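You operate a simulated robot arm through the tools that you are given. There is no shell and no other tool. Be economical: measure what you need, move in short steps, check, and stop when the job is done.

You run a simulated two-armed robot. Do the job below in one go: nothing can be reset, and whatever is moved stays where it is left.

Task
Take the cleaning pad and leave it on the shelf 2 of the pot rack. Take the brown pot and put it in the inside of the blue tray. Stack the carton marked "MUM" from the potting bench on top of the carton labelled "tulip". Shut the potting bench drawer. Put one of the saucers from the potting bench on the packing bench. Fetch the red vase and stand it on the shelf under the potting bench. Take the lid off the yellow vase and lay it down on the potting bench. The order is free. Set down upright: red vase.

Only the result counts: the job must be done as asked and must still hold three seconds after the hand-in. Knocking over, shifting, dropping, spilling or breaking anything else fails it. Lids that push on must go on centred and level and be pressed home; caps that screw on are set level and turned clockwise until they are tight.

Robot
Two 7-joint arms with fingered hands on one trunk, on a base that drives. Base frame: it is fixed to the floor where the robot stands at the start and does not move with it; the origin is under the middle of the robot, x ahead of it, y to its left, z up; the surface under the hand at the start is at about z = 0.8. Lengths are in m, angles in rad, forces in N, time in s.
The left shoulder is at the start at [0.162, 0.185, 0.943], the right one opposite. With the tool pointing down near the work surface each hand reaches from about 0.1 to 0.92 m from the robot's upright axis, wherever it stands, measured 20 degrees to its own side. Places, roughly: brown pot (7x7x6 cm) [0.4, 0.3, 0.8]; carton [0.75, 0, 0.75]; cleaning pad (7x5x5 cm) [0.5, 0, 0.8]; inside of the blue tray (34x16 cm) [0.46, 1.24, 0.86]; packing bench [-2.1, -3.1, 0.9]; potting bench drawer [0.4, -0.3, 0.6]; red vase (8x8x19 cm) [0.8, -0.8, 0.9]; saucer (9x8x2 cm) [0.6, -0.9, 0.8]; shelf 2 of the pot rack [0.8, -1.9, 0.9]; shelf under the potting bench [0.7, -0.6, 0.3]; yellow vase (8x8x19 cm) [0.8, -1.2, 0.9]. Payload 4 kg a hand.
The TCP of each hand is the grasp point between the finger pads, 0.026 m short of the fingertips. In the tool frame z runs along the fingers and y along their closing line. Largest opening 0.132 m; the body of the gripper starts 0.073 m behind the TCP. The gripper is a hand of 3 fingers: y runs from the thumb to the fingers, the wrist lies at [0, 0, -0.224] in the tool frame, and closing takes about 1.5 s.
Orientation is told as [roll, pitch, yaw] about the base's x, y, z axes, in that order, counted from this pose: with the fingers straight down and closing along the base's y, the tool's x points along the base's -x, its y along +y and its z along -z.

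Tools
- The arms move only by the tool apply_moves. It takes "left_deltas", "right_deltas" or both (then of equal length, played together; a hand with none holds still); each is a list of rows, each an object (a shift or turn left out is 0, a gripper value left out holds the last) with "dp": the shift along the base's x, y, z in m, a list of three; "dr": the turn, a rotation vector about the base's x, y, z in rad, a list of three. In form: [{"dp": [tx, ty, tz], "dr": [rx, ry, rz]}, ...]. A call has 1 to 10 rows; each row shifts and turns the commanded pose from where the row before left it. "left_claw" and "right_claw" are, for a hand that has rows, the closure in counts, from 0 (fully open) to 255 (shut), set as the call begins (left out, the last holds). Rows are played at 5 a second. More than 0.05 m and 0.15 rad between two rows, or a gripper value outside its range, and nothing of the call is played. A pose out of reach is approached as far as the arm can. The call stops where the force on the tool passes 40 N (or 10 N more than at its start, if that is more) or the arm is blocked; 0.2 s more then pass. The fingers move at their own pace (about 0.072 m/s each) and stop on an object; they squeeze with about 30 N. The grip force told is the motor's: it shows also when the fingers shut on nothing. Time passes only in rows, and 0.2 s behind the last, so rows that do not move let the fingers close. The reply holds the time, the measured pose of the TCP, the force on the tool along the base axes, the opening and the grip force, in the units named above and with some noise, with the torque about the TCP (base axes, N m) and any sound that the robot's microphone picked up.
- Cameras (640 x 400 px; columns grow to the right, rows downward): "scene" is now at [0.3482, -0.0285, 1.1572]; the picture's right is [-0.28, -0.95, 0.15], its down [-0.55, 0.04, -0.83] and it looks along [0.78, -0.31, -0.54] (base axes); focal length 214 px, centre (320, 200). "left" rides on the left gripper at [-0.062, 0.003, -0.092] in its tool frame; the picture's right is [-0.05, -1.00, 0.00], its down [0.83, -0.04, -0.55] and it looks along [0.55, -0.03, 0.83] (tool axes); focal length 230 px, centre (320, 200). "right" rides on the right gripper at [0.062, 0.003, -0.092] in its tool frame; the picture's right is [-0.05, 1.00, 0.00], its down [-0.83, -0.04, -0.55] and it looks along [-0.55, -0.03, 0.83] (tool axes); focal length 230 px, centre (320, 200). There is no depth. A picture from a camera that has moved, and an enlarged one, comes with that camera's place and axes in the base frame and with its lens.
- snapshot(camera): a new picture of that camera. No time passes.
- lift_body(by): slides the trunk up (or, below 0, down) by that many m; the arms and the scene camera ride with it, the base frame stays. It gives what a move gives, with no picture.
- base_move(legs): drives the robot by 1 to 6 legs, each [ahead, left, turn to the left] in m, m and rad, along the robot's own axes; the way and the turn of a leg run together, so that a leg with both is an arc; at most 1.5 m and 3.142 rad a leg. The arms and the cameras ride along, it lands a little off, and it stops where it bumps. It gives what a move gives.
- curl_fingers(finger1, finger2, thumb_bend, hand): sets how far each is bent, from 0 (flat) to 1 (curled in); at 0.3 the hand is open as for a grip, at 0.7 the pads meet at the TCP. One left out holds its place. A second passes; each finger stops where it meets its share of the squeeze, and holds until it gets a number again. A gripper value or a shape takes the hand back. It gives what a move gives, with no picture; readings hold the bend of each and the force on the fingers (four entries, about 0 where the hand has none), thumb and palm.
- grasp_type(shape, hand): the hand has 3 fingers and takes this shape, open, in about a second: jaw (thumb against the fingers, like two jaws); tri (thumb and two fingers); tip (a fingertip pinch); poke (one finger out to press); point (the index stretched); flat (the hand flat); cup (the hand cupped); fist (a fist). The gripper value then closes the fingers along that shape, each until it touches; the sizes above hold for jaw. It gives what a move gives, with no picture.
- turn_head(pan, tilt): turns the head with the scene camera to pan (to the left, within 1.501 rad either way) and tilt (down, from -0.506 to 1.204), counted from straight ahead of the robot. It gives what a move gives.
- inspect(camera, box): a new picture of the part [left, top, right, bottom] of that camera's present view, enlarged. No time passes.
- hand_in(): hands the job in; it is judged then, once.

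Go step by step. Nothing tells you exact positions but the pictures and the camera data: compare them with the known pose of the tool, close in by small moves and look again before you grip or let go. The budget is 186 turns and 158 pictures, counting those below and the enlarged ones. Unless the task says otherwise, let go and move clear before handing in, and close with one line.

The tools are called as name(argument=value, ...) on one line, values as JSON. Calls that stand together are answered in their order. apply_moves: Moves the arms, as the interface text tells. Its arguments: {"type":"object","properties":{"left_deltas":{"type":"array"},"left_claw":{"type":"number"},"right_deltas":{"type":"array"},"right_claw":{"type":"number"}},"required":[]} The other tools are called the same way: lift_body (by) slides the trunk up or down; grasp_type (shape, hand) gives the hand a shape; curl_fingers (finger1, finger2, thumb_bend, hand) moves the fingers one by one; base_move (legs) drives the base; turn_head (pan, tilt) turns the head that bears the scene camera; snapshot (camera) takes a picture; inspect (camera, box) takes an enlarged picture of a part of a camera's view; hand_in () hands the job in.

At the start:

```text
clock: 0.0
left_tcp_pos: [0.4893, -0.0053, 1.1201]
left_orientation: [0.001, 0.0, 0.003]
left_wrist_force: [-0.1, 0.4, 0.7]
left_torque: [0.02, -0.01, -0.01]
left_width: 0.1319
left_gripper_force: 0.2
left_shape: jaw
left_bend: [0.3, 0.3, 0.3]
left_finger forces: [0.1, 0.1, 0.0, 0.0, 0.0, 0.0]
right_tcp_pos: [0.4677, -0.4898, 1.1533]
right_orientation: [-0.002, 0.0, 0.0]
right_wrist_force: [-0.4, -0.8, -0.3]
right_torque: [-0.04, -0.01, -0.02]
right_width: 0.1317
right_gripper_force: 0.1
right_shape: jaw
right_bend: [0.3, 0.3, 0.3]
right_finger forces: [0.1, 0.1, 0.0, 0.1, 0.0, 0.0]
trunk travel left (down, up): [-0.025, 0.437]
robot x, y, heading: [0.0013, 0.0023, 0.0]
head pan, tilt: [-0.319, 0.112]
```

scene: 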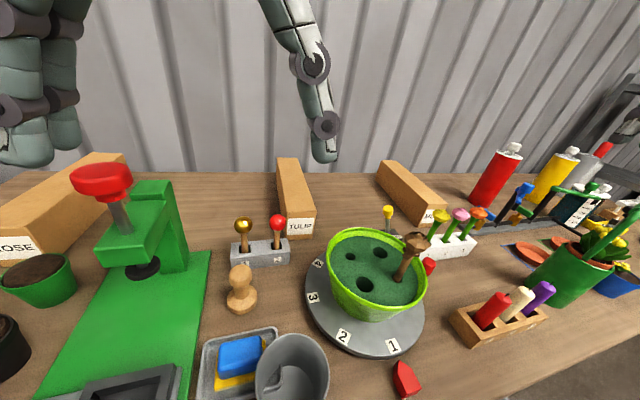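
right: 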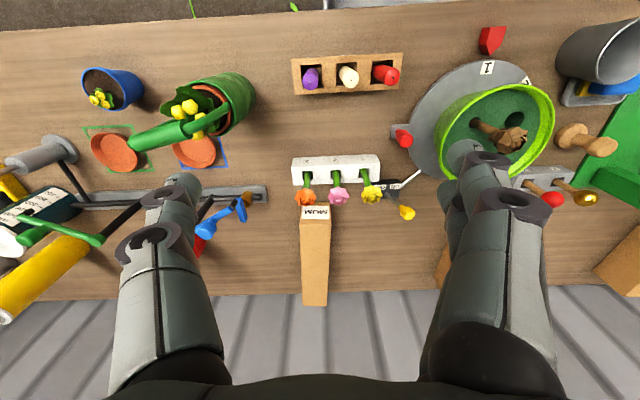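
left: 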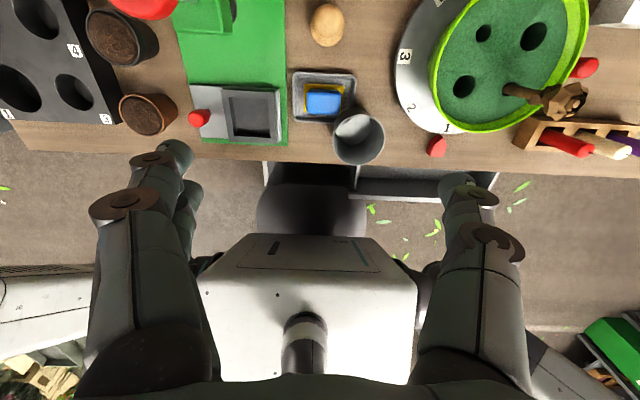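

I see the potting bench ahead with the cartons at the back, the pad tray near the front and the vases far to the right. I'll look round with the head first.

turn_head(pan=-0.9, tilt=0.1)

snapshot(camera="scene")

turn_head(pan=0.7, tilt=0.2)

snapshot(camera="scene")

turn_head(pan=-0.3, tilt=0.8)

snapshot(camera="scene")

```text
clock: 1.0
left_tcp_pos: [0.4884, -0.0056, 1.1188]
left_orientation: [0.0, 0.002, 0.0]
left_wrist_force: [-0.6, 0.5, -0.1]
left_torque: [0.01, -0.01, -0.01]
left_width: 0.1318
left_gripper_force: 0.0
left_shape: jaw
left_bend: [0.3, 0.3, 0.3]
left_finger forces: [0.1, 0.1, 0.1, 0.0, 0.0, 0.0]
right_tcp_pos: [0.4686, -0.4893, 1.1541]
right_orientation: [-0.002, 0.0, 0.001]
right_wrist_force: [-0.5, -0.1, 0.0]
right_torque: [0.01, -0.02, -0.03]
right_width: 0.1317
right_gripper_force: 0.1
right_shape: jaw
right_bend: [0.3, 0.3, 0.3]
right_finger forces: [0.0, 0.1, 0.0, 0.0, 0.0, 0.1]
trunk travel left (down, up): [-0.025, 0.437]
robot x, y, heading: [-0.0005, 0.003, 0.0]
head pan, tilt: [-0.901, 0.099]
```

```text
154 pictures are left
camera scene: at [0.3219, -0.0717, 1.1722], right [-0.69, -0.62, 0.36], down [-0.52, 0.08, -0.85], along [0.5, -0.78, -0.38], focal length 214 px, centre (320, 200)
```

scene: 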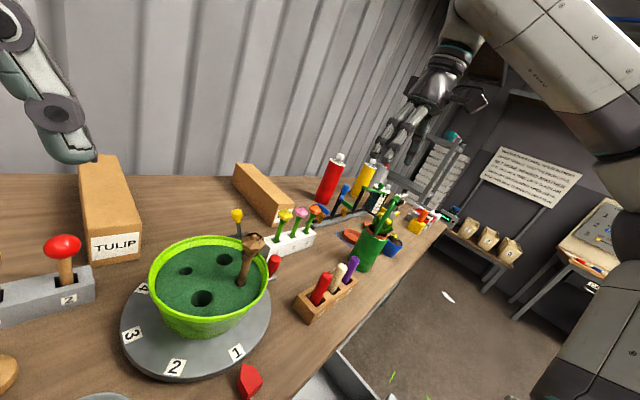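

```text
clock: 2.7
left_tcp_pos: [0.4892, -0.0057, 1.1195]
left_orientation: [0.001, -0.002, 0.001]
left_wrist_force: [0.5, 0.2, 0.1]
left_torque: [-0.03, 0.01, 0.0]
left_width: 0.1318
left_gripper_force: 0.1
left_shape: jaw
left_bend: [0.3, 0.3, 0.3]
left_finger forces: [0.0, 0.0, 0.0, 0.0, 0.0, 0.0]
right_tcp_pos: [0.4677, -0.4896, 1.1546]
right_orientation: [-0.002, 0.001, 0.002]
right_wrist_force: [0.2, -0.5, 0.5]
right_torque: [-0.01, -0.03, 0.01]
right_width: 0.132
right_gripper_force: 0.1
right_shape: jaw
right_bend: [0.3, 0.3, 0.3]
right_finger forces: [0.1, 0.1, 0.0, 0.1, 0.0, 0.1]
trunk travel left (down, up): [-0.025, 0.437]
robot x, y, heading: [-0.002, -0.002, 0.001]
head pan, tilt: [0.7, 0.201]
```

```text
153 pictures are left
camera scene: at [0.33, 0.0604, 1.1574], right [0.57, -0.77, -0.3], down [-0.59, -0.13, -0.8], along [0.57, 0.63, -0.52], focal length 214 px, centre (320, 200)
```

scene: 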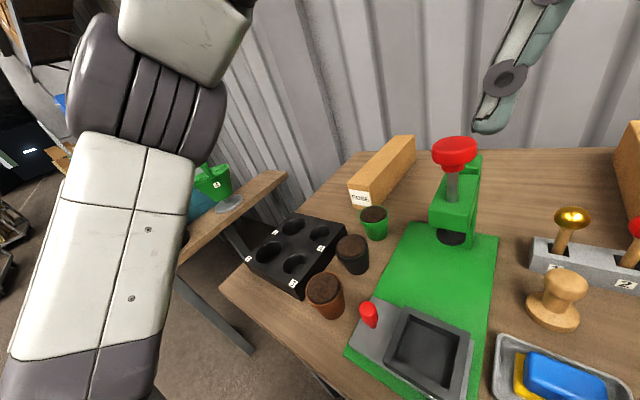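

```text
clock: 3.9
left_tcp_pos: [0.4885, -0.0063, 1.1188]
left_orientation: [-0.001, -0.001, 0.001]
left_wrist_force: [-0.1, 0.4, 0.0]
left_torque: [0.01, 0.04, -0.03]
left_width: 0.1316
left_gripper_force: 0.1
left_shape: jaw
left_bend: [0.3, 0.3, 0.3]
left_finger forces: [0.0, 0.0, 0.0, 0.0, 0.0, 0.0]
right_tcp_pos: [0.4674, -0.4896, 1.1532]
right_orientation: [-0.001, 0.0, 0.001]
right_wrist_force: [-0.7, -0.3, 0.4]
right_torque: [-0.01, 0.05, 0.02]
right_width: 0.132
right_gripper_force: 0.0
right_shape: jaw
right_bend: [0.3, 0.3, 0.3]
right_finger forces: [0.1, 0.0, 0.1, 0.0, 0.0, 0.0]
trunk travel left (down, up): [-0.025, 0.437]
robot x, y, heading: [0.0021, 0.0005, 0.001]
head pan, tilt: [-0.3, 0.799]
```

```text
152 pictures are left
camera scene: at [0.3102, -0.0234, 1.1072], right [-0.26, -0.96, 0.14], down [-0.93, 0.21, -0.3], along [0.26, -0.21, -0.94], focal length 214 px, centre (320, 200)
```

scene: 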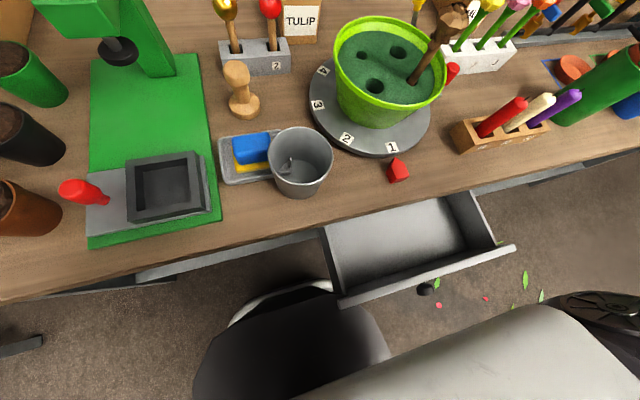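

The drawer stands open about 17 cm with its front near x=0.2. I'll back off, then look at the bench front and the shelf under it.

base_move(legs=[[-0.4, 0, 0]])

turn_head(pan=-0.5, tilt=0.6)

snapshot(camera="scene")

snapshot(camera="right")

```text
clock: 6.5
left_tcp_pos: [0.0789, -0.0045, 1.1195]
left_orientation: [0.002, 0.0, 0.003]
left_wrist_force: [-0.1, -0.2, 0.0]
left_torque: [0.02, 0.0, 0.01]
left_width: 0.1319
left_gripper_force: 0.0
left_shape: jaw
left_bend: [0.3, 0.3, 0.3]
left_finger forces: [0.0, 0.1, 0.0, 0.0, 0.0, 0.1]
right_tcp_pos: [0.0595, -0.4891, 1.1533]
right_orientation: [-0.003, -0.001, 0.004]
right_wrist_force: [0.0, -0.3, -0.2]
right_torque: [-0.01, -0.02, 0.01]
right_width: 0.132
right_gripper_force: 0.0
right_shape: jaw
right_bend: [0.3, 0.3, 0.3]
right_finger forces: [0.1, 0.0, 0.0, 0.0, 0.1, 0.0]
trunk travel left (down, up): [-0.025, 0.437]
robot x, y, heading: [-0.4052, 0.0029, 0.007]
head pan, tilt: [-0.3, 0.799]
```

```text
clock: 7.2
left_tcp_pos: [0.0801, -0.0054, 1.1197]
left_orientation: [-0.001, 0.0, 0.003]
left_wrist_force: [0.0, 0.1, 0.2]
left_torque: [-0.01, 0.02, 0.0]
left_width: 0.1319
left_gripper_force: 0.0
left_shape: jaw
left_bend: [0.3, 0.3, 0.3]
left_finger forces: [0.1, 0.0, 0.0, 0.0, 0.0, 0.0]
right_tcp_pos: [0.0598, -0.4885, 1.1539]
right_orientation: [-0.002, -0.001, 0.006]
right_wrist_force: [0.1, -0.1, 0.5]
right_torque: [0.0, 0.0, 0.02]
right_width: 0.1319
right_gripper_force: 0.0
right_shape: jaw
right_bend: [0.3, 0.3, 0.3]
right_finger forces: [0.1, 0.0, 0.0, 0.0, 0.0, 0.0]
trunk travel left (down, up): [-0.025, 0.437]
robot x, y, heading: [-0.4106, -0.0009, 0.002]
head pan, tilt: [-0.499, 0.6]
```

```text
151 pictures are left
camera scene: at [-0.0909, -0.0414, 1.1219], right [-0.42, -0.88, 0.22], down [-0.82, 0.27, -0.5], along [0.38, -0.39, -0.84], focal length 214 px, centre (320, 200)
```

scene: 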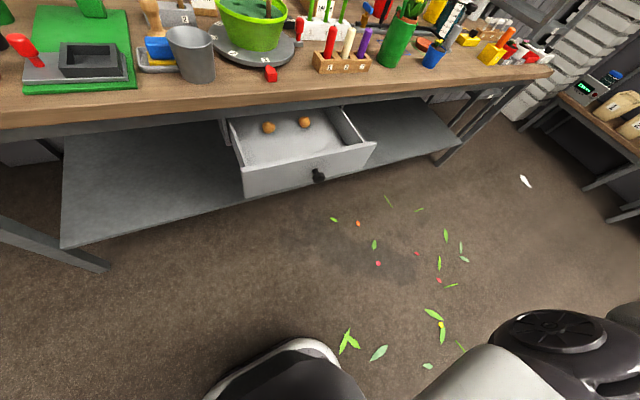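

```text
150 pictures are left
camera right: at [-0.0011, -0.4854, 1.2456], right [0.05, 1.0, 0.0], down [0.83, -0.04, 0.55], along [0.55, -0.03, -0.83], focal length 230 px, centre (320, 200)
```

right: 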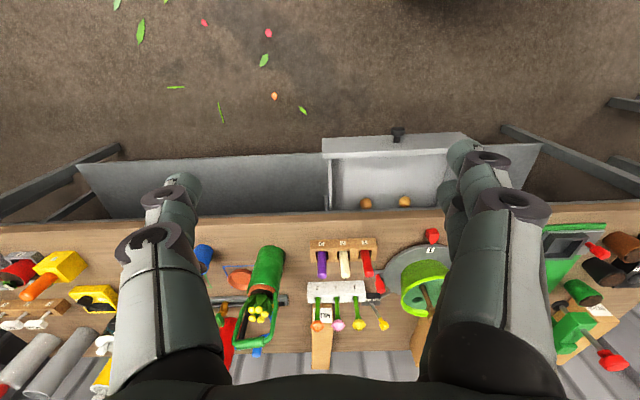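

The drawer knob is at about (0.20, -0.29, 0.65) and the low shelf below is empty. I bring the shut right hand down in front of the drawer, tilted forward.

apply_moves(right_deltas=[{"dp": [0.002, 0.014, -0.045], "dr": [0, -0.15, 0]}, {"dp": [0.002, 0.014, -0.045], "dr": [0, -0.15, 0]}, {"dp": [0.002, 0.014, -0.045], "dr": [0, -0.15, 0]}, {"dp": [0.002, 0.014, -0.045], "dr": [0, -0.15, 0]}, {"dp": [0.002, 0.014, -0.045], "dr": [0, -0.15, 0]}, {"dp": [0.002, 0.014, -0.045]}, {"dp": [0.002, 0.014, -0.045]}, {"dp": [0.002, 0.014, -0.045]}, {"dp": [0.002, 0.014, -0.045]}, {"dp": [0.002, 0.014, -0.045]}], right_claw=255)

apply_moves(right_deltas=[{"dp": [0.01, 0.01, -0.02]}, {"dp": [0.01, 0, -0.02]}, {"dp": [0, 0, 0]}])

snapshot(camera="scene")

snapshot(camera="right")

```text
clock: 9.4
left_tcp_pos: [0.0805, -0.0063, 1.118]
left_orientation: [0.001, 0.0, 0.003]
left_wrist_force: [0.3, 0.0, -0.7]
left_torque: [-0.01, -0.03, -0.03]
left_width: 0.1318
left_gripper_force: 0.1
left_shape: jaw
left_bend: [0.3, 0.3, 0.3]
left_finger forces: [0.0, 0.1, 0.1, 0.0, 0.0, 0.0]
right_tcp_pos: [0.16, -0.4551, 0.7804]
right_orientation: [-0.002, -0.747, 0.001]
right_wrist_force: [0.3, 0.1, -0.1]
right_torque: [0.01, 0.01, 0.01]
right_width: 0.0
right_gripper_force: 29.8
right_shape: jaw
right_bend: [0.66, 0.66, 0.67]
right_finger forces: [0.0, 0.0, 0.1, 0.0, 0.0, 0.1]
right hand out of reach, approached as far as the arm can: row 5, 6, 7, 8, 9
trunk travel left (down, up): [-0.025, 0.437]
robot x, y, heading: [-0.4076, 0.0023, 0.004]
head pan, tilt: [-0.499, 0.6]
```

```text
clock: 10.2
left_tcp_pos: [0.0789, -0.0038, 1.1196]
left_orientation: [0.001, -0.001, 0.003]
left_wrist_force: [-0.4, 0.2, 0.7]
left_torque: [0.02, -0.01, 0.01]
left_width: 0.1318
left_gripper_force: 0.0
left_shape: jaw
left_bend: [0.3, 0.3, 0.3]
left_finger forces: [0.0, 0.1, 0.0, 0.0, 0.1, 0.0]
right_tcp_pos: [0.1805, -0.4455, 0.7422]
right_orientation: [-0.005, -0.75, 0.005]
right_wrist_force: [0.5, -0.2, -0.1]
right_torque: [-0.03, -0.01, 0.01]
right_width: 0.0
right_gripper_force: 29.8
right_shape: jaw
right_bend: [0.66, 0.66, 0.67]
right_finger forces: [0.0, 0.0, 0.0, 0.0, 0.0, 0.0]
trunk travel left (down, up): [-0.025, 0.437]
robot x, y, heading: [-0.4083, 0.0001, 0.006]
head pan, tilt: [-0.499, 0.6]
```

```text
149 pictures are left
camera scene: at [-0.0914, -0.0413, 1.1222], right [-0.42, -0.88, 0.22], down [-0.82, 0.27, -0.5], along [0.38, -0.39, -0.84], focal length 214 px, centre (320, 200)
```

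scene: 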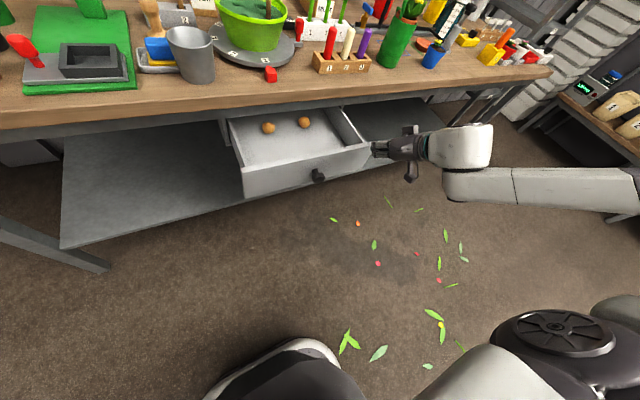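

```text
148 pictures are left
camera right: at [0.0721, -0.4423, 0.7682], right [0.04, 1.0, 0.03], down [0.23, -0.04, 0.97], along [0.97, -0.03, -0.23], focal length 230 px, centre (320, 200)
```

right: 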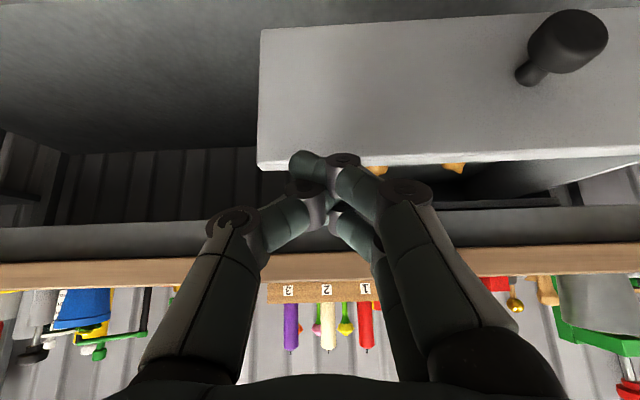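

The hand is just above and before the drawer's right end. I pull back a little, centre it and go lower.

apply_moves(right_deltas=[{"dp": [-0.03, 0, 0]}, {"dp": [-0.02, 0.02, -0.015]}, {"dp": [0, 0.03, -0.02]}, {"dp": [0, 0.03, -0.02]}, {"dp": [0, 0.025, -0.02]}, {"dp": [0, 0, 0]}])

snapshot(camera="right")

```text
clock: 11.6
left_tcp_pos: [0.0796, -0.005, 1.1203]
left_orientation: [-0.001, -0.002, 0.002]
left_wrist_force: [-0.2, -0.2, 0.7]
left_torque: [-0.01, 0.0, 0.02]
left_width: 0.1319
left_gripper_force: 0.0
left_shape: jaw
left_bend: [0.3, 0.3, 0.3]
left_finger forces: [0.0, 0.0, 0.1, 0.0, 0.0, 0.0]
right_tcp_pos: [0.1292, -0.3396, 0.6665]
right_orientation: [-0.003, -0.752, 0.006]
right_wrist_force: [-0.4, -0.5, -0.2]
right_torque: [-0.02, 0.01, -0.02]
right_width: 0.0004
right_gripper_force: 30.0
right_shape: jaw
right_bend: [0.66, 0.66, 0.67]
right_finger forces: [0.0, 0.0, 0.1, 0.0, 0.0, 0.0]
trunk travel left (down, up): [-0.025, 0.437]
robot x, y, heading: [-0.4101, -0.0022, 0.002]
head pan, tilt: [-0.499, 0.6]
```

```text
147 pictures are left
camera right: at [0.022, -0.3366, 0.692], right [0.03, 1.0, 0.03], down [0.23, -0.04, 0.97], along [0.97, -0.03, -0.23], focal length 230 px, centre (320, 200)
```

right: 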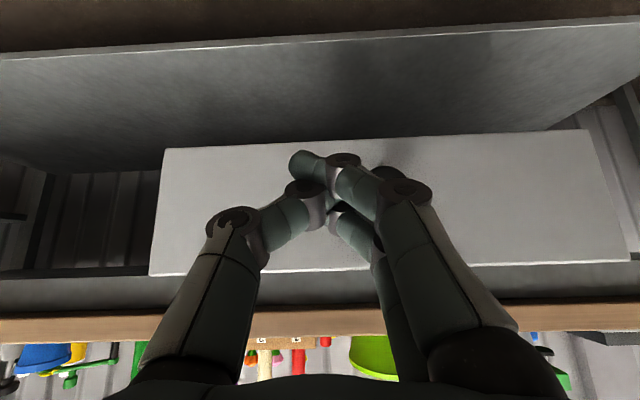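

The fingertips face the panel beside the knob. Now I push ahead in small steps.

apply_moves(right_deltas=[{"dp": [0.025, 0, 0]}, {"dp": [0.025, 0, 0]}, {"dp": [0.02, 0, 0]}, {"dp": [0.02, 0, 0]}, {"dp": [0.02, 0, 0]}, {"dp": [0.02, 0, 0]}, {"dp": [0.02, 0, 0]}, {"dp": [0.02, 0, 0]}])

snapshot(camera="scene")

```text
clock: 13.4
left_tcp_pos: [0.0805, -0.0045, 1.1195]
left_orientation: [0.0, -0.001, 0.004]
left_wrist_force: [0.1, 0.4, -0.4]
left_torque: [0.04, 0.02, 0.01]
left_width: 0.1317
left_gripper_force: 0.0
left_shape: jaw
left_bend: [0.3, 0.3, 0.3]
left_finger forces: [0.0, 0.0, 0.0, 0.0, 0.1, 0.0]
right_tcp_pos: [0.3014, -0.3409, 0.6639]
right_orientation: [-0.004, -0.749, 0.009]
right_wrist_force: [0.0, 0.5, 0.7]
right_torque: [-0.01, 0.0, -0.03]
right_width: 0.0
right_gripper_force: 30.1
right_shape: jaw
right_bend: [0.66, 0.67, 0.74]
right_finger forces: [0.1, 0.0, 0.0, 0.0, 0.0, 0.0]
trunk travel left (down, up): [-0.025, 0.437]
robot x, y, heading: [-0.4098, -0.0016, 0.004]
head pan, tilt: [-0.499, 0.6]
```

```text
146 pictures are left
camera scene: at [-0.0903, -0.0414, 1.1217], right [-0.42, -0.88, 0.22], down [-0.82, 0.27, -0.5], along [0.38, -0.39, -0.84], focal length 214 px, centre (320, 200)
```

scene: 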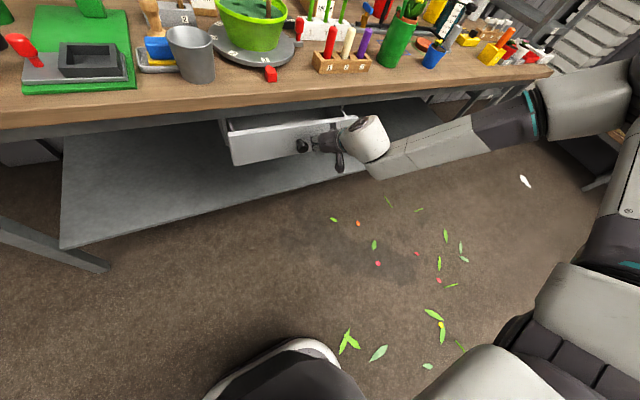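

The drawer is moving in; I keep pushing.

apply_moves(right_deltas=[{"dp": [0.015, 0, 0]}, {"dp": [0.015, 0, 0]}, {"dp": [0.015, 0, 0]}, {"dp": [0.015, 0, 0]}, {"dp": [0.015, 0, 0]}, {"dp": [0.015, 0, 0]}, {"dp": [0.015, 0, 0]}])

snapshot(camera="scene")

```text
clock: 14.8
left_tcp_pos: [0.0765, -0.0049, 1.1215]
left_orientation: [0.0, -0.003, 0.002]
left_wrist_force: [0.2, -0.2, 0.5]
left_torque: [0.03, -0.02, 0.0]
left_width: 0.1321
left_gripper_force: 0.0
left_shape: jaw
left_bend: [0.3, 0.3, 0.3]
left_finger forces: [0.1, 0.1, 0.0, 0.0, 0.1, 0.0]
right_tcp_pos: [0.3788, -0.3367, 0.6604]
right_orientation: [0.007, -0.732, 0.008]
right_wrist_force: [-15.1, 2.7, 5.0]
right_torque: [-0.08, -0.04, -0.22]
right_width: 0.0003
right_gripper_force: 29.6
right_shape: jaw
right_bend: [0.67, 0.72, 0.74]
right_finger forces: [0.1, 26.0, 0.0, 0.0, 0.0, 0.0]
trunk travel left (down, up): [-0.025, 0.437]
robot x, y, heading: [-0.4124, -0.0043, 0.008]
head pan, tilt: [-0.499, 0.6]
stopped in row 7 (right hand): the force on the tool passed its limit at 47 N (the readings are from after the stop); the commanded pose is now the measured one
```

```text
145 pictures are left
camera scene: at [-0.0931, -0.0414, 1.1226], right [-0.42, -0.88, 0.22], down [-0.82, 0.27, -0.5], along [0.38, -0.39, -0.84], focal length 214 px, centre (320, 200)
```

scene: 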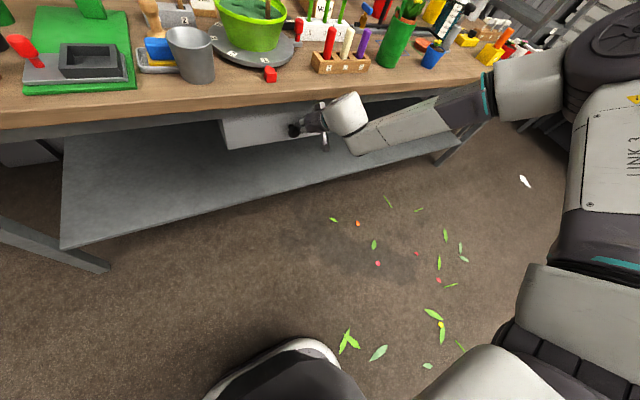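

The push ended on a hard stop, so the drawer should be shut. I back the hand out and check.

apply_moves(right_deltas=[{"dp": [-0.04, 0, 0]}, {"dp": [-0.04, 0, 0]}, {"dp": [-0.04, 0, 0]}, {"dp": [-0.04, -0.03, 0]}, {"dp": [-0.02, -0.04, 0]}, {"dp": [0, -0.04, 0]}, {"dp": [0, -0.03, 0.03]}, {"dp": [0, 0, 0.04]}], right_claw=0)

snapshot(camera="scene")

snapshot(camera="right")

```text
clock: 16.6
left_tcp_pos: [0.0772, -0.0044, 1.1202]
left_orientation: [0.001, -0.001, 0.004]
left_wrist_force: [0.0, 0.7, -0.5]
left_torque: [-0.02, -0.01, -0.01]
left_width: 0.1319
left_gripper_force: 0.0
left_shape: jaw
left_bend: [0.3, 0.3, 0.3]
left_finger forces: [0.0, 0.0, 0.0, 0.0, 0.0, 0.1]
right_tcp_pos: [0.2005, -0.4756, 0.7304]
right_orientation: [0.007, -0.734, 0.008]
right_wrist_force: [-0.4, -0.5, -0.5]
right_torque: [-0.01, -0.02, -0.04]
right_width: 0.1318
right_gripper_force: 0.0
right_shape: jaw
right_bend: [0.3, 0.3, 0.3]
right_finger forces: [0.0, 0.0, 0.1, 0.0, 0.1, 0.0]
trunk travel left (down, up): [-0.025, 0.437]
robot x, y, heading: [-0.4096, 0.0006, 0.003]
head pan, tilt: [-0.499, 0.6]
```

```text
144 pictures are left
camera scene: at [-0.0919, -0.0405, 1.1223], right [-0.42, -0.88, 0.22], down [-0.82, 0.27, -0.5], along [0.38, -0.39, -0.84], focal length 214 px, centre (320, 200)
```

scene: 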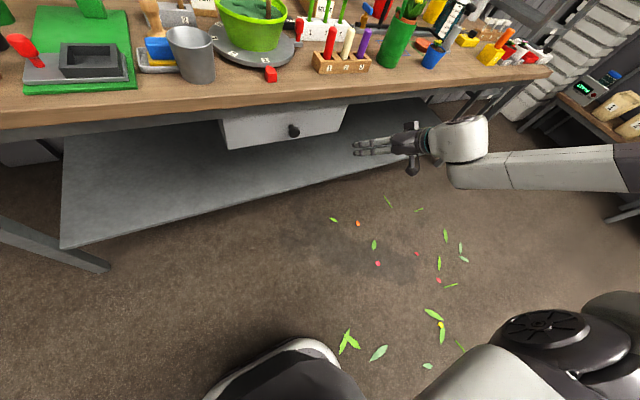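

```text
143 pictures are left
camera right: at [0.0921, -0.4731, 0.7572], right [0.03, 1.0, 0.04], down [0.25, -0.04, 0.97], along [0.97, -0.02, -0.25], focal length 230 px, centre (320, 200)
```

right: 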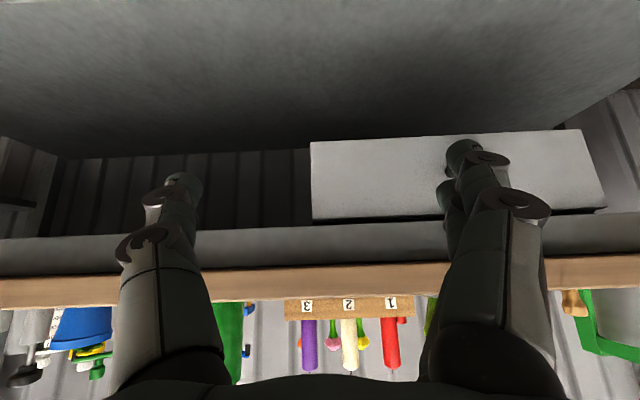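

The drawer front now sits flush under the bench top. I raise the right hand, turn it straight down again and drive up to the bench, opposite the cartons.

apply_moves(right_deltas=[{"dp": [0, 0, 0.045]}, {"dp": [0, 0, 0.045]}, {"dp": [0, 0, 0.045], "dr": [0, 0.147, 0]}, {"dp": [0, 0, 0.045], "dr": [0, 0.147, 0]}, {"dp": [0, 0, 0.045], "dr": [0, 0.147, 0]}, {"dp": [0, 0, 0.045], "dr": [0, 0.147, 0]}, {"dp": [0, 0, 0.045], "dr": [0, 0.147, 0]}, {"dp": [0, 0, 0.045]}, {"dp": [0, 0, 0.045]}, {"dp": [0, 0, 0.03]}])

base_move(legs=[[0, -0.35, 0], [0.42, 0, 0]])

turn_head(pan=0, tilt=0.1)

snapshot(camera="scene")

snapshot(camera="right")

```text
clock: 18.8
left_tcp_pos: [0.0793, -0.0048, 1.1192]
left_orientation: [-0.001, -0.001, 0.003]
left_wrist_force: [0.1, -0.8, 0.6]
left_torque: [0.04, 0.03, -0.01]
left_width: 0.1318
left_gripper_force: 0.1
left_shape: jaw
left_bend: [0.3, 0.3, 0.3]
left_finger forces: [0.0, 0.0, 0.0, 0.0, 0.0, 0.0]
right_tcp_pos: [0.2018, -0.4771, 1.164]
right_orientation: [0.011, -0.002, 0.005]
right_wrist_force: [0.1, 0.2, 0.4]
right_torque: [-0.02, 0.0, -0.01]
right_width: 0.132
right_gripper_force: 0.1
right_shape: jaw
right_bend: [0.3, 0.3, 0.3]
right_finger forces: [0.1, 0.0, 0.0, 0.1, 0.0, 0.0]
trunk travel left (down, up): [-0.025, 0.437]
robot x, y, heading: [-0.4073, -0.0033, 0.002]
head pan, tilt: [-0.499, 0.6]
```

```text
clock: 23.3
left_tcp_pos: [0.4999, -0.3471, 1.1207]
left_orientation: [-0.001, -0.001, 0.01]
left_wrist_force: [0.4, -0.1, -0.5]
left_torque: [0.02, 0.0, 0.03]
left_width: 0.1318
left_gripper_force: 0.1
left_shape: jaw
left_bend: [0.3, 0.3, 0.3]
left_finger forces: [0.1, 0.0, 0.1, 0.0, 0.0, 0.0]
right_tcp_pos: [0.6263, -0.8184, 1.1638]
right_orientation: [0.009, -0.004, 0.012]
right_wrist_force: [0.3, -0.5, 0.3]
right_torque: [-0.04, -0.01, 0.0]
right_width: 0.1322
right_gripper_force: 0.1
right_shape: jaw
right_bend: [0.3, 0.3, 0.3]
right_finger forces: [0.1, 0.0, 0.0, 0.1, 0.1, 0.0]
trunk travel left (down, up): [-0.025, 0.437]
robot x, y, heading: [0.0107, -0.3471, 0.01]
head pan, tilt: [-0.499, 0.6]
```

```text
clock: 24.2
left_tcp_pos: [0.4995, -0.3479, 1.1196]
left_orientation: [0.001, -0.002, 0.01]
left_wrist_force: [-0.3, -0.2, -0.7]
left_torque: [0.03, 0.01, -0.02]
left_width: 0.132
left_gripper_force: 0.0
left_shape: jaw
left_bend: [0.3, 0.3, 0.3]
left_finger forces: [0.1, 0.0, 0.0, 0.0, 0.1, 0.0]
right_tcp_pos: [0.6259, -0.8189, 1.1638]
right_orientation: [0.01, -0.003, 0.012]
right_wrist_force: [0.4, -0.1, -0.6]
right_torque: [0.03, 0.05, 0.02]
right_width: 0.132
right_gripper_force: 0.1
right_shape: jaw
right_bend: [0.3, 0.3, 0.3]
right_finger forces: [0.0, 0.0, 0.0, 0.0, 0.0, 0.0]
trunk travel left (down, up): [-0.025, 0.437]
robot x, y, heading: [0.0065, -0.3459, 0.011]
head pan, tilt: [0.0, 0.099]
```

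```text
142 pictures are left
camera scene: at [0.3631, -0.3424, 1.1561], right [0.01, -1.0, 0.0], down [-0.55, -0.01, -0.83], along [0.83, 0.01, -0.55], focal length 214 px, centre (320, 200)
```

scene: 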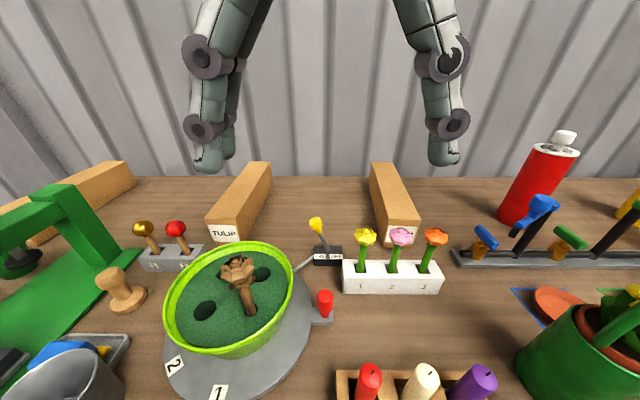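

```text
141 pictures are left
camera right: at [0.5643, -0.817, 1.2556], right [0.04, 1.0, 0.01], down [0.83, -0.04, 0.56], along [0.56, -0.01, -0.83], focal length 230 px, centre (320, 200)
```

right: 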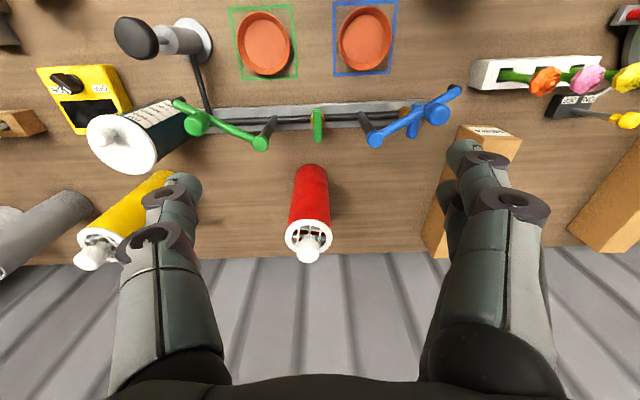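

The MUM carton's front face is near x=0.71, y=-0.52 and its top near z=0.88. I zoom in on both cartons to measure them.

inspect(camera="scene", box=[190, 140, 450, 302])

```text
2.46 times, centred on (320, 221) of scene
camera zoom: at [0.3631, -0.3424, 1.1561], right [0.01, -1.0, 0.0], down [-0.55, -0.01, -0.83], along [0.83, 0.01, -0.55], focal length 528 px, centre (320, 148)
```

zoom: 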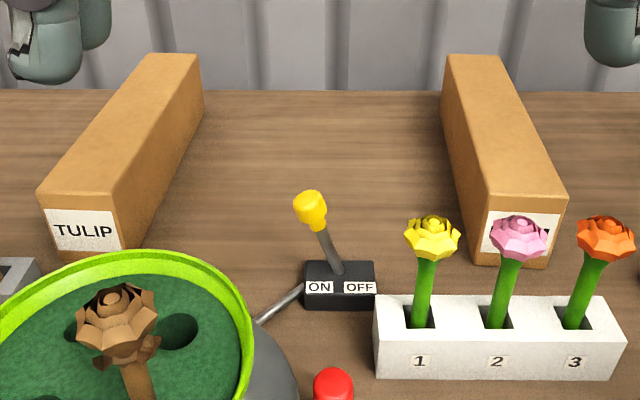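

MUM's centre comes out near (0.85, -0.52), slightly turned, top z≈0.88; TULIP's centre near (0.85, -0.14). I bring the open right hand above MUM.

apply_moves(right_deltas=[{"dp": [0.0, 0.035, 0], "dr": [0, 0, -0.1]}, {"dp": [0.0, 0.04, 0]}, {"dp": [0.025, 0.04, 0]}, {"dp": [0.03, 0.036, 0]}, {"dp": [0.03, 0.036, 0]}, {"dp": [0.03, 0.036, 0]}, {"dp": [0.035, 0.035, -0.01]}, {"dp": [0.035, 0.03, -0.02]}, {"dp": [0.035, 0.01, -0.03]}, {"dp": [0, 0, -0.04]}], left_deltas=[{"dp": [0, 0.02, 0]}, {"dp": [0, 0.02, 0]}, {"dp": [0, 0.02, 0]}, {"dp": [0, 0.02, 0]}, {"dp": [0, 0.02, 0]}, {"dp": [0, 0.02, 0]}, {"dp": [0, 0, 0]}, {"dp": [0, 0, 0]}, {"dp": [0, 0, 0]}, {"dp": [0, 0, 0]}])

snapshot(camera="scene")

snapshot(camera="right")

```text
refused: row 7 steps farther than a row can; nothing moved
```

```text
139 pictures are left
camera scene: at [0.3631, -0.3424, 1.1561], right [0.01, -1.0, 0.0], down [-0.55, -0.01, -0.83], along [0.83, 0.01, -0.55], focal length 214 px, centre (320, 200)
```

scene: 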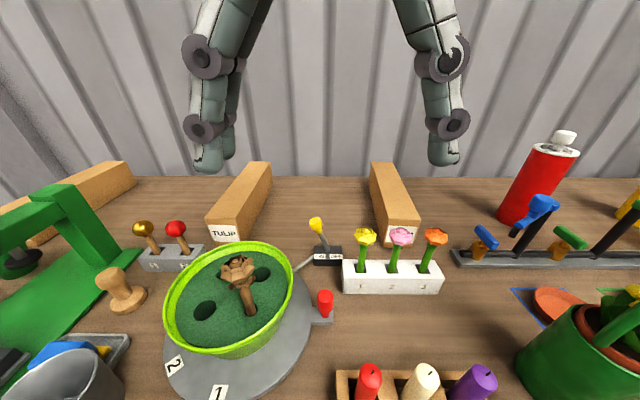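

```text
138 pictures are left
camera right: at [0.5643, -0.817, 1.2556], right [0.04, 1.0, 0.01], down [0.83, -0.04, 0.56], along [0.56, -0.01, -0.83], focal length 230 px, centre (320, 200)
```

right: 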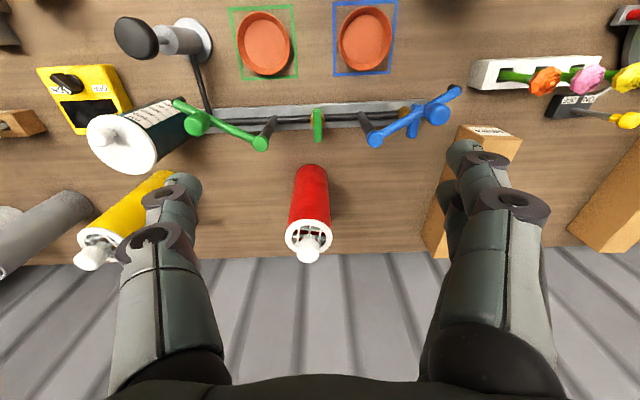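

The step was too long for one row, so I send it again with shorter rows.

apply_moves(right_deltas=[{"dp": [0.0, 0.04, 0], "dr": [0, 0, -0.1]}, {"dp": [0.0, 0.04, 0]}, {"dp": [0.025, 0.037, 0]}, {"dp": [0.03, 0.035, 0]}, {"dp": [0.03, 0.035, 0]}, {"dp": [0.03, 0.035, 0]}, {"dp": [0.03, 0.035, -0.01]}, {"dp": [0.035, 0.025, -0.02]}, {"dp": [0.035, 0.01, -0.03]}, {"dp": [0.009, 0.006, -0.04]}], left_deltas=[{"dp": [0, 0.02, 0]}, {"dp": [0, 0.02, 0]}, {"dp": [0, 0.02, 0]}, {"dp": [0, 0.02, 0]}, {"dp": [0, 0.02, 0]}, {"dp": [0, 0.02, 0]}, {"dp": [0, 0, 0]}, {"dp": [0, 0, 0]}, {"dp": [0, 0, 0]}, {"dp": [0, 0, 0]}])

snapshot(camera="scene")

snapshot(camera="right")

```text
clock: 26.4
left_tcp_pos: [0.4994, -0.2272, 1.1208]
left_orientation: [0.0, 0.0, 0.011]
left_wrist_force: [0.2, -0.3, 0.9]
left_torque: [-0.01, 0.02, -0.03]
left_width: 0.1319
left_gripper_force: 0.1
left_shape: jaw
left_bend: [0.3, 0.3, 0.3]
left_finger forces: [0.1, 0.0, 0.0, 0.0, 0.1, 0.0]
right_tcp_pos: [0.7439, -0.5722, 0.9696]
right_orientation: [0.011, -0.005, -0.088]
right_wrist_force: [0.0, 0.4, -1.1]
right_torque: [0.02, 0.0, 0.02]
right_width: 0.132
right_gripper_force: 0.1
right_shape: jaw
right_bend: [0.3, 0.3, 0.3]
right_finger forces: [0.0, 0.0, 0.0, 0.0, 0.0, 0.0]
right hand out of reach, approached as far as the arm can: row 3, 4, 5, 6, 7, 8, 9
trunk travel left (down, up): [-0.025, 0.437]
robot x, y, heading: [0.0106, -0.3475, 0.014]
head pan, tilt: [0.0, 0.099]
```

```text
137 pictures are left
camera scene: at [0.3629, -0.3418, 1.1563], right [0.01, -1.0, 0.0], down [-0.55, -0.01, -0.84], along [0.84, 0.01, -0.55], focal length 214 px, centre (320, 200)
```

scene: 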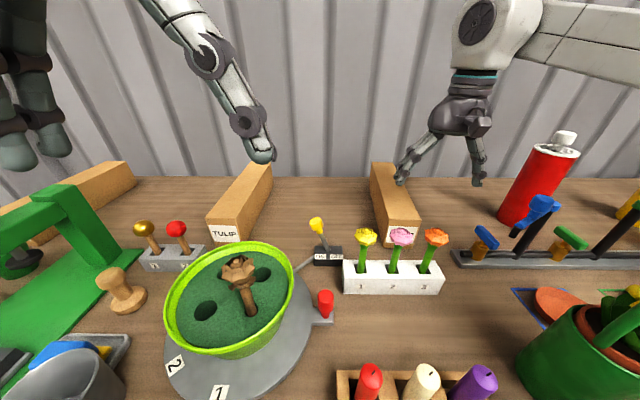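

```text
136 pictures are left
camera right: at [0.6819, -0.5634, 1.0621], right [0.14, 0.99, 0.01], down [0.82, -0.12, 0.56], along [0.55, -0.07, -0.83], focal length 230 px, centre (320, 200)
```

right: 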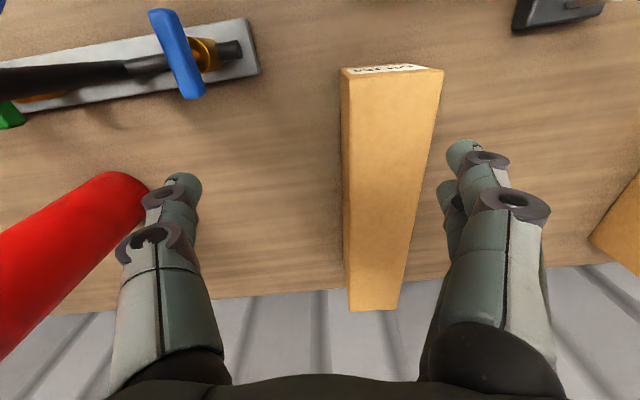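

The carton's axis agrees with my estimate (centre ≈ (0.845, -0.521)). The reach improves lower down, so I centre sideways, then go forward just above it.

apply_moves(right_deltas=[{"dp": [0.0, 0.025, 0], "dr": [0, 0, 0.015]}, {"dp": [0.0, 0.026, -0.01]}, {"dp": [0.03, 0, -0.01]}, {"dp": [0.03, 0, 0]}, {"dp": [0.03, 0, 0]}, {"dp": [0.016, 0, 0]}, {"dp": [0, 0, 0]}])

snapshot(camera="right")

```text
clock: 28.0
left_tcp_pos: [0.4997, -0.2272, 1.1224]
left_orientation: [0.002, -0.003, 0.01]
left_wrist_force: [-0.2, 0.2, -0.3]
left_torque: [-0.03, 0.02, 0.0]
left_width: 0.1319
left_gripper_force: 0.1
left_shape: jaw
left_bend: [0.3, 0.3, 0.3]
left_finger forces: [0.0, 0.1, 0.1, 0.1, 0.0, 0.0]
right_tcp_pos: [0.7623, -0.5719, 0.9398]
right_orientation: [0.01, -0.003, -0.072]
right_wrist_force: [-0.8, 0.1, -0.2]
right_torque: [-0.01, -0.01, 0.01]
right_width: 0.1319
right_gripper_force: 0.0
right_shape: jaw
right_bend: [0.3, 0.3, 0.3]
right_finger forces: [0.0, 0.0, 0.0, 0.0, 0.1, 0.0]
right hand out of reach, approached as far as the arm can: row 1, 2, 3, 4, 5, 6
trunk travel left (down, up): [-0.025, 0.437]
robot x, y, heading: [0.0092, -0.3458, 0.005]
head pan, tilt: [0.0, 0.099]
```

```text
135 pictures are left
camera right: at [0.7013, -0.5651, 1.0316], right [0.12, 0.99, 0.01], down [0.82, -0.11, 0.56], along [0.55, -0.06, -0.83], focal length 230 px, centre (320, 200)
```

right: 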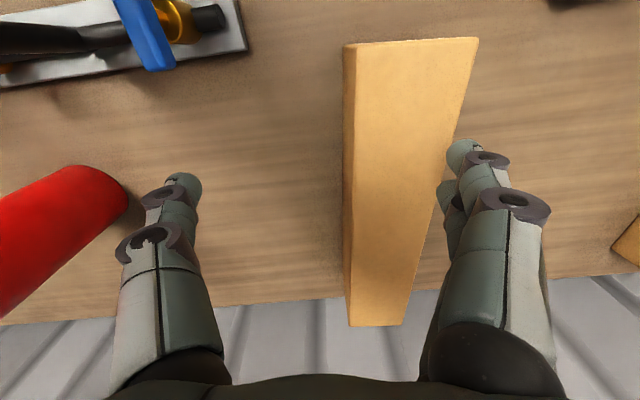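

The arm is at its limit from here, so I shift the base a bit forward and left, with the fingertips above the carton top.

base_move(legs=[[0.09, 0.05, 0]])

snapshot(camera="right")

```text
clock: 29.1
left_tcp_pos: [0.5895, -0.1737, 1.1208]
left_orientation: [0.0, -0.001, 0.014]
left_wrist_force: [0.5, -0.4, 0.4]
left_torque: [0.02, 0.01, 0.02]
left_width: 0.132
left_gripper_force: 0.0
left_shape: jaw
left_bend: [0.3, 0.3, 0.3]
left_finger forces: [0.0, 0.1, 0.1, 0.0, 0.0, 0.1]
right_tcp_pos: [0.8523, -0.5178, 0.9382]
right_orientation: [0.011, -0.003, -0.071]
right_wrist_force: [0.8, -0.3, -0.1]
right_torque: [0.0, 0.03, -0.02]
right_width: 0.1319
right_gripper_force: 0.1
right_shape: jaw
right_bend: [0.3, 0.3, 0.3]
right_finger forces: [0.0, 0.0, 0.1, 0.0, 0.0, 0.0]
trunk travel left (down, up): [-0.025, 0.437]
robot x, y, heading: [0.0968, -0.2946, 0.014]
head pan, tilt: [0.0, 0.099]
heard: snap
```

```text
134 pictures are left
camera right: at [0.7916, -0.5111, 1.0312], right [0.12, 0.99, 0.01], down [0.82, -0.11, 0.56], along [0.55, -0.06, -0.83], focal length 230 px, centre (320, 200)
```

right: 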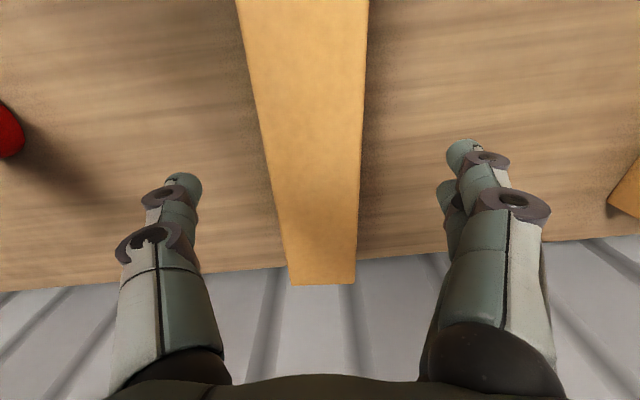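

I heard a snap, so I look at the scene before going on.

snapshot(camera="scene")

turn_head(pan=0, tilt=0.9)

snapshot(camera="scene")

snapshot(camera="left")

```text
133 pictures are left
camera scene: at [0.4526, -0.2892, 1.1561], right [0.01, -1.0, 0.0], down [-0.55, -0.01, -0.84], along [0.84, 0.01, -0.55], focal length 214 px, centre (320, 200)
```

scene: 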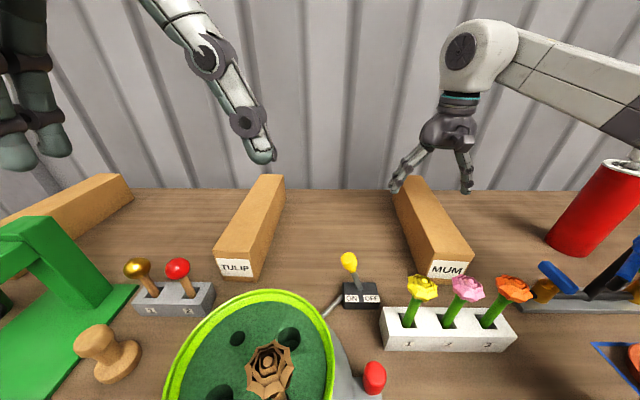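

```text
clock: 30.3
left_tcp_pos: [0.5893, -0.1745, 1.1211]
left_orientation: [-0.001, -0.001, 0.014]
left_wrist_force: [-0.3, 0.5, -0.1]
left_torque: [0.01, 0.05, 0.01]
left_width: 0.1317
left_gripper_force: 0.0
left_shape: jaw
left_bend: [0.3, 0.3, 0.3]
left_finger forces: [0.0, 0.0, 0.0, 0.0, 0.1, 0.0]
right_tcp_pos: [0.8516, -0.5174, 0.9382]
right_orientation: [0.009, -0.003, -0.07]
right_wrist_force: [0.4, 0.1, 0.1]
right_torque: [-0.01, -0.01, -0.01]
right_width: 0.1321
right_gripper_force: 0.0
right_shape: jaw
right_bend: [0.3, 0.3, 0.3]
right_finger forces: [0.1, 0.0, 0.0, 0.1, 0.1, 0.0]
trunk travel left (down, up): [-0.025, 0.437]
robot x, y, heading: [0.1003, -0.3011, 0.012]
head pan, tilt: [0.0, 0.901]
```

```text
132 pictures are left
camera scene: at [0.4048, -0.2904, 1.1009], right [0.01, -1.0, 0.0], down [-0.98, -0.01, -0.19], along [0.19, 0.0, -0.98], focal length 214 px, centre (320, 200)
```

scene: 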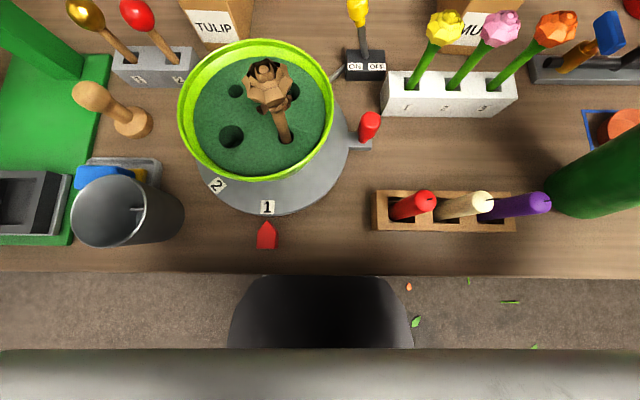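

```text
131 pictures are left
camera left: at [0.6511, -0.1699, 1.2136], right [0.07, -1.0, 0.0], down [-0.83, -0.05, 0.55], along [-0.55, -0.04, -0.83], focal length 230 px, centre (320, 200)
```

left: 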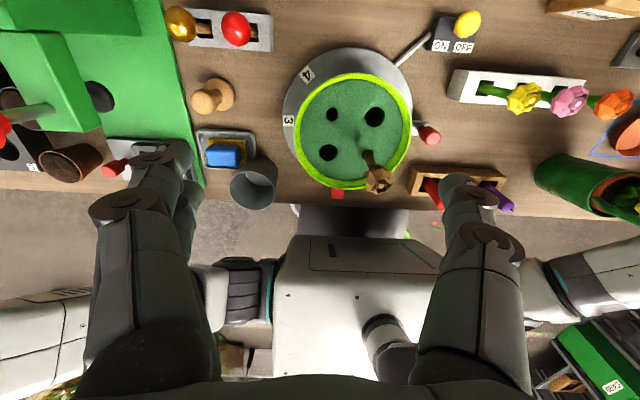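

Nothing is displaced on the bench; I'll check the drawer again later. The carton is centred between the right fingers, so I go down and grip it.

apply_moves(right_deltas=[{"dp": [0, -0.002, -0.03]}, {"dp": [0, 0, -0.03]}, {"dp": [0, 0, -0.03]}, {"dp": [0, 0, 0]}])

apply_moves(right_deltas=[{"dp": [0, 0, 0]}, {"dp": [0, 0, 0]}, {"dp": [0, 0, 0]}, {"dp": [0, 0, 0]}, {"dp": [0, 0, 0]}, {"dp": [0, 0, 0]}, {"dp": [0, 0, 0]}, {"dp": [0, 0, 0]}], right_claw=255)

snapshot(camera="right")

```text
clock: 31.3
left_tcp_pos: [0.5887, -0.1748, 1.12]
left_orientation: [0.0, 0.0, 0.013]
left_wrist_force: [0.7, -0.4, 0.4]
left_torque: [-0.01, -0.01, 0.03]
left_width: 0.1318
left_gripper_force: 0.0
left_shape: jaw
left_bend: [0.3, 0.3, 0.3]
left_finger forces: [0.0, 0.0, 0.1, 0.0, 0.1, 0.0]
right_tcp_pos: [0.8547, -0.5216, 0.8492]
right_orientation: [0.011, -0.003, -0.07]
right_wrist_force: [0.0, 0.4, -0.4]
right_torque: [-0.02, 0.0, -0.01]
right_width: 0.1321
right_gripper_force: 0.0
right_shape: jaw
right_bend: [0.3, 0.3, 0.3]
right_finger forces: [0.1, 0.1, 0.1, 0.0, 0.0, 0.1]
trunk travel left (down, up): [-0.025, 0.437]
robot x, y, heading: [0.102, -0.2966, 0.017]
head pan, tilt: [0.0, 0.901]
```

```text
clock: 33.1
left_tcp_pos: [0.5895, -0.1739, 1.1195]
left_orientation: [0.002, -0.001, 0.014]
left_wrist_force: [0.3, 0.1, 0.4]
left_torque: [0.01, 0.0, 0.03]
left_width: 0.1318
left_gripper_force: 0.1
left_shape: jaw
left_bend: [0.3, 0.3, 0.3]
left_finger forces: [0.0, 0.1, 0.0, 0.0, 0.0, 0.1]
right_tcp_pos: [0.8528, -0.5233, 0.8485]
right_orientation: [0.009, -0.005, -0.07]
right_wrist_force: [-0.2, 0.1, -0.4]
right_torque: [-0.04, -0.02, 0.01]
right_width: 0.0595
right_gripper_force: 30.5
right_shape: jaw
right_bend: [0.73, 0.73, 0.7]
right_finger forces: [13.6, 13.7, 0.0, 0.1, 27.3, 0.0]
trunk travel left (down, up): [-0.025, 0.437]
robot x, y, heading: [0.0991, -0.295, 0.013]
head pan, tilt: [0.0, 0.901]
```

```text
130 pictures are left
camera right: at [0.7917, -0.515, 0.9408], right [0.12, 0.99, 0.01], down [0.82, -0.11, 0.56], along [0.55, -0.06, -0.83], focal length 230 px, centre (320, 200)
```

right: 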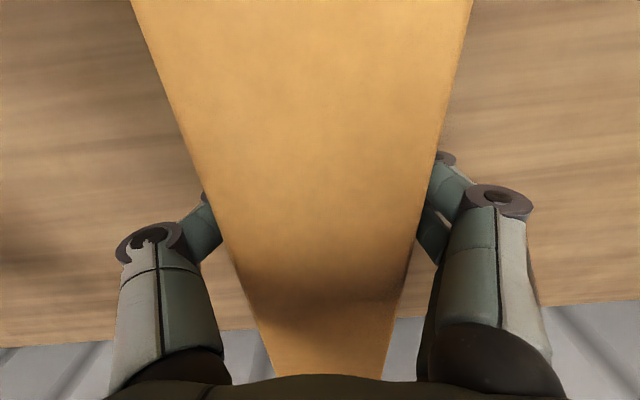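

The grip holds with about 30 N. I lift the carton straight up.

apply_moves(right_deltas=[{"dp": [0, 0, 0.02]}, {"dp": [0, 0, 0.02]}, {"dp": [0, 0, 0.03]}, {"dp": [-0.01, 0, 0.03]}, {"dp": [-0.02, 0, 0.03]}, {"dp": [-0.02, 0, 0.02]}, {"dp": [0, 0, 0]}])

turn_head(pan=0, tilt=0.1)

snapshot(camera="scene")

```text
clock: 34.7
left_tcp_pos: [0.5892, -0.1747, 1.1188]
left_orientation: [0.001, 0.003, 0.013]
left_wrist_force: [0.5, -0.8, 0.2]
left_torque: [0.0, 0.05, -0.02]
left_width: 0.1319
left_gripper_force: 0.1
left_shape: jaw
left_bend: [0.3, 0.3, 0.3]
left_finger forces: [0.0, 0.0, 0.0, 0.0, 0.0, 0.1]
right_tcp_pos: [0.8046, -0.5205, 0.9965]
right_orientation: [0.011, -0.001, -0.07]
right_wrist_force: [0.6, -0.9, -5.5]
right_torque: [0.04, 0.0, -0.02]
right_width: 0.0594
right_gripper_force: 29.5
right_shape: jaw
right_bend: [0.73, 0.73, 0.7]
right_finger forces: [13.9, 13.7, 0.1, 0.0, 27.4, 0.1]
trunk travel left (down, up): [-0.025, 0.437]
robot x, y, heading: [0.0993, -0.2955, 0.009]
head pan, tilt: [0.0, 0.901]
```

```text
clock: 35.8
left_tcp_pos: [0.5894, -0.1757, 1.1205]
left_orientation: [-0.001, -0.001, 0.014]
left_wrist_force: [-0.2, 0.4, 0.1]
left_torque: [0.01, 0.02, -0.03]
left_width: 0.1319
left_gripper_force: 0.0
left_shape: jaw
left_bend: [0.3, 0.3, 0.3]
left_finger forces: [0.0, 0.0, 0.0, 0.0, 0.1, 0.0]
right_tcp_pos: [0.8036, -0.5205, 0.9982]
right_orientation: [0.01, -0.002, -0.07]
right_wrist_force: [0.6, -0.1, -5.6]
right_torque: [0.0, -0.02, -0.02]
right_width: 0.0594
right_gripper_force: 29.9
right_shape: jaw
right_bend: [0.73, 0.73, 0.7]
right_finger forces: [13.7, 13.7, 0.0, 0.0, 27.5, 0.0]
trunk travel left (down, up): [-0.025, 0.437]
robot x, y, heading: [0.0967, -0.2956, 0.012]
head pan, tilt: [0.0, 0.099]
```

```text
129 pictures are left
camera scene: at [0.4528, -0.2899, 1.1557], right [0.01, -1.0, 0.0], down [-0.55, -0.01, -0.83], along [0.83, 0.01, -0.55], focal length 214 px, centre (320, 200)
```

scene: 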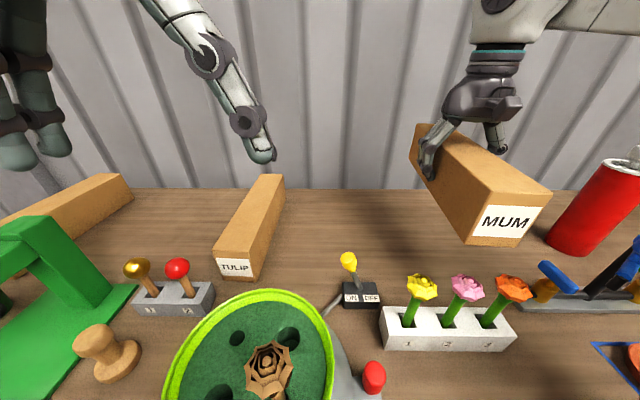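

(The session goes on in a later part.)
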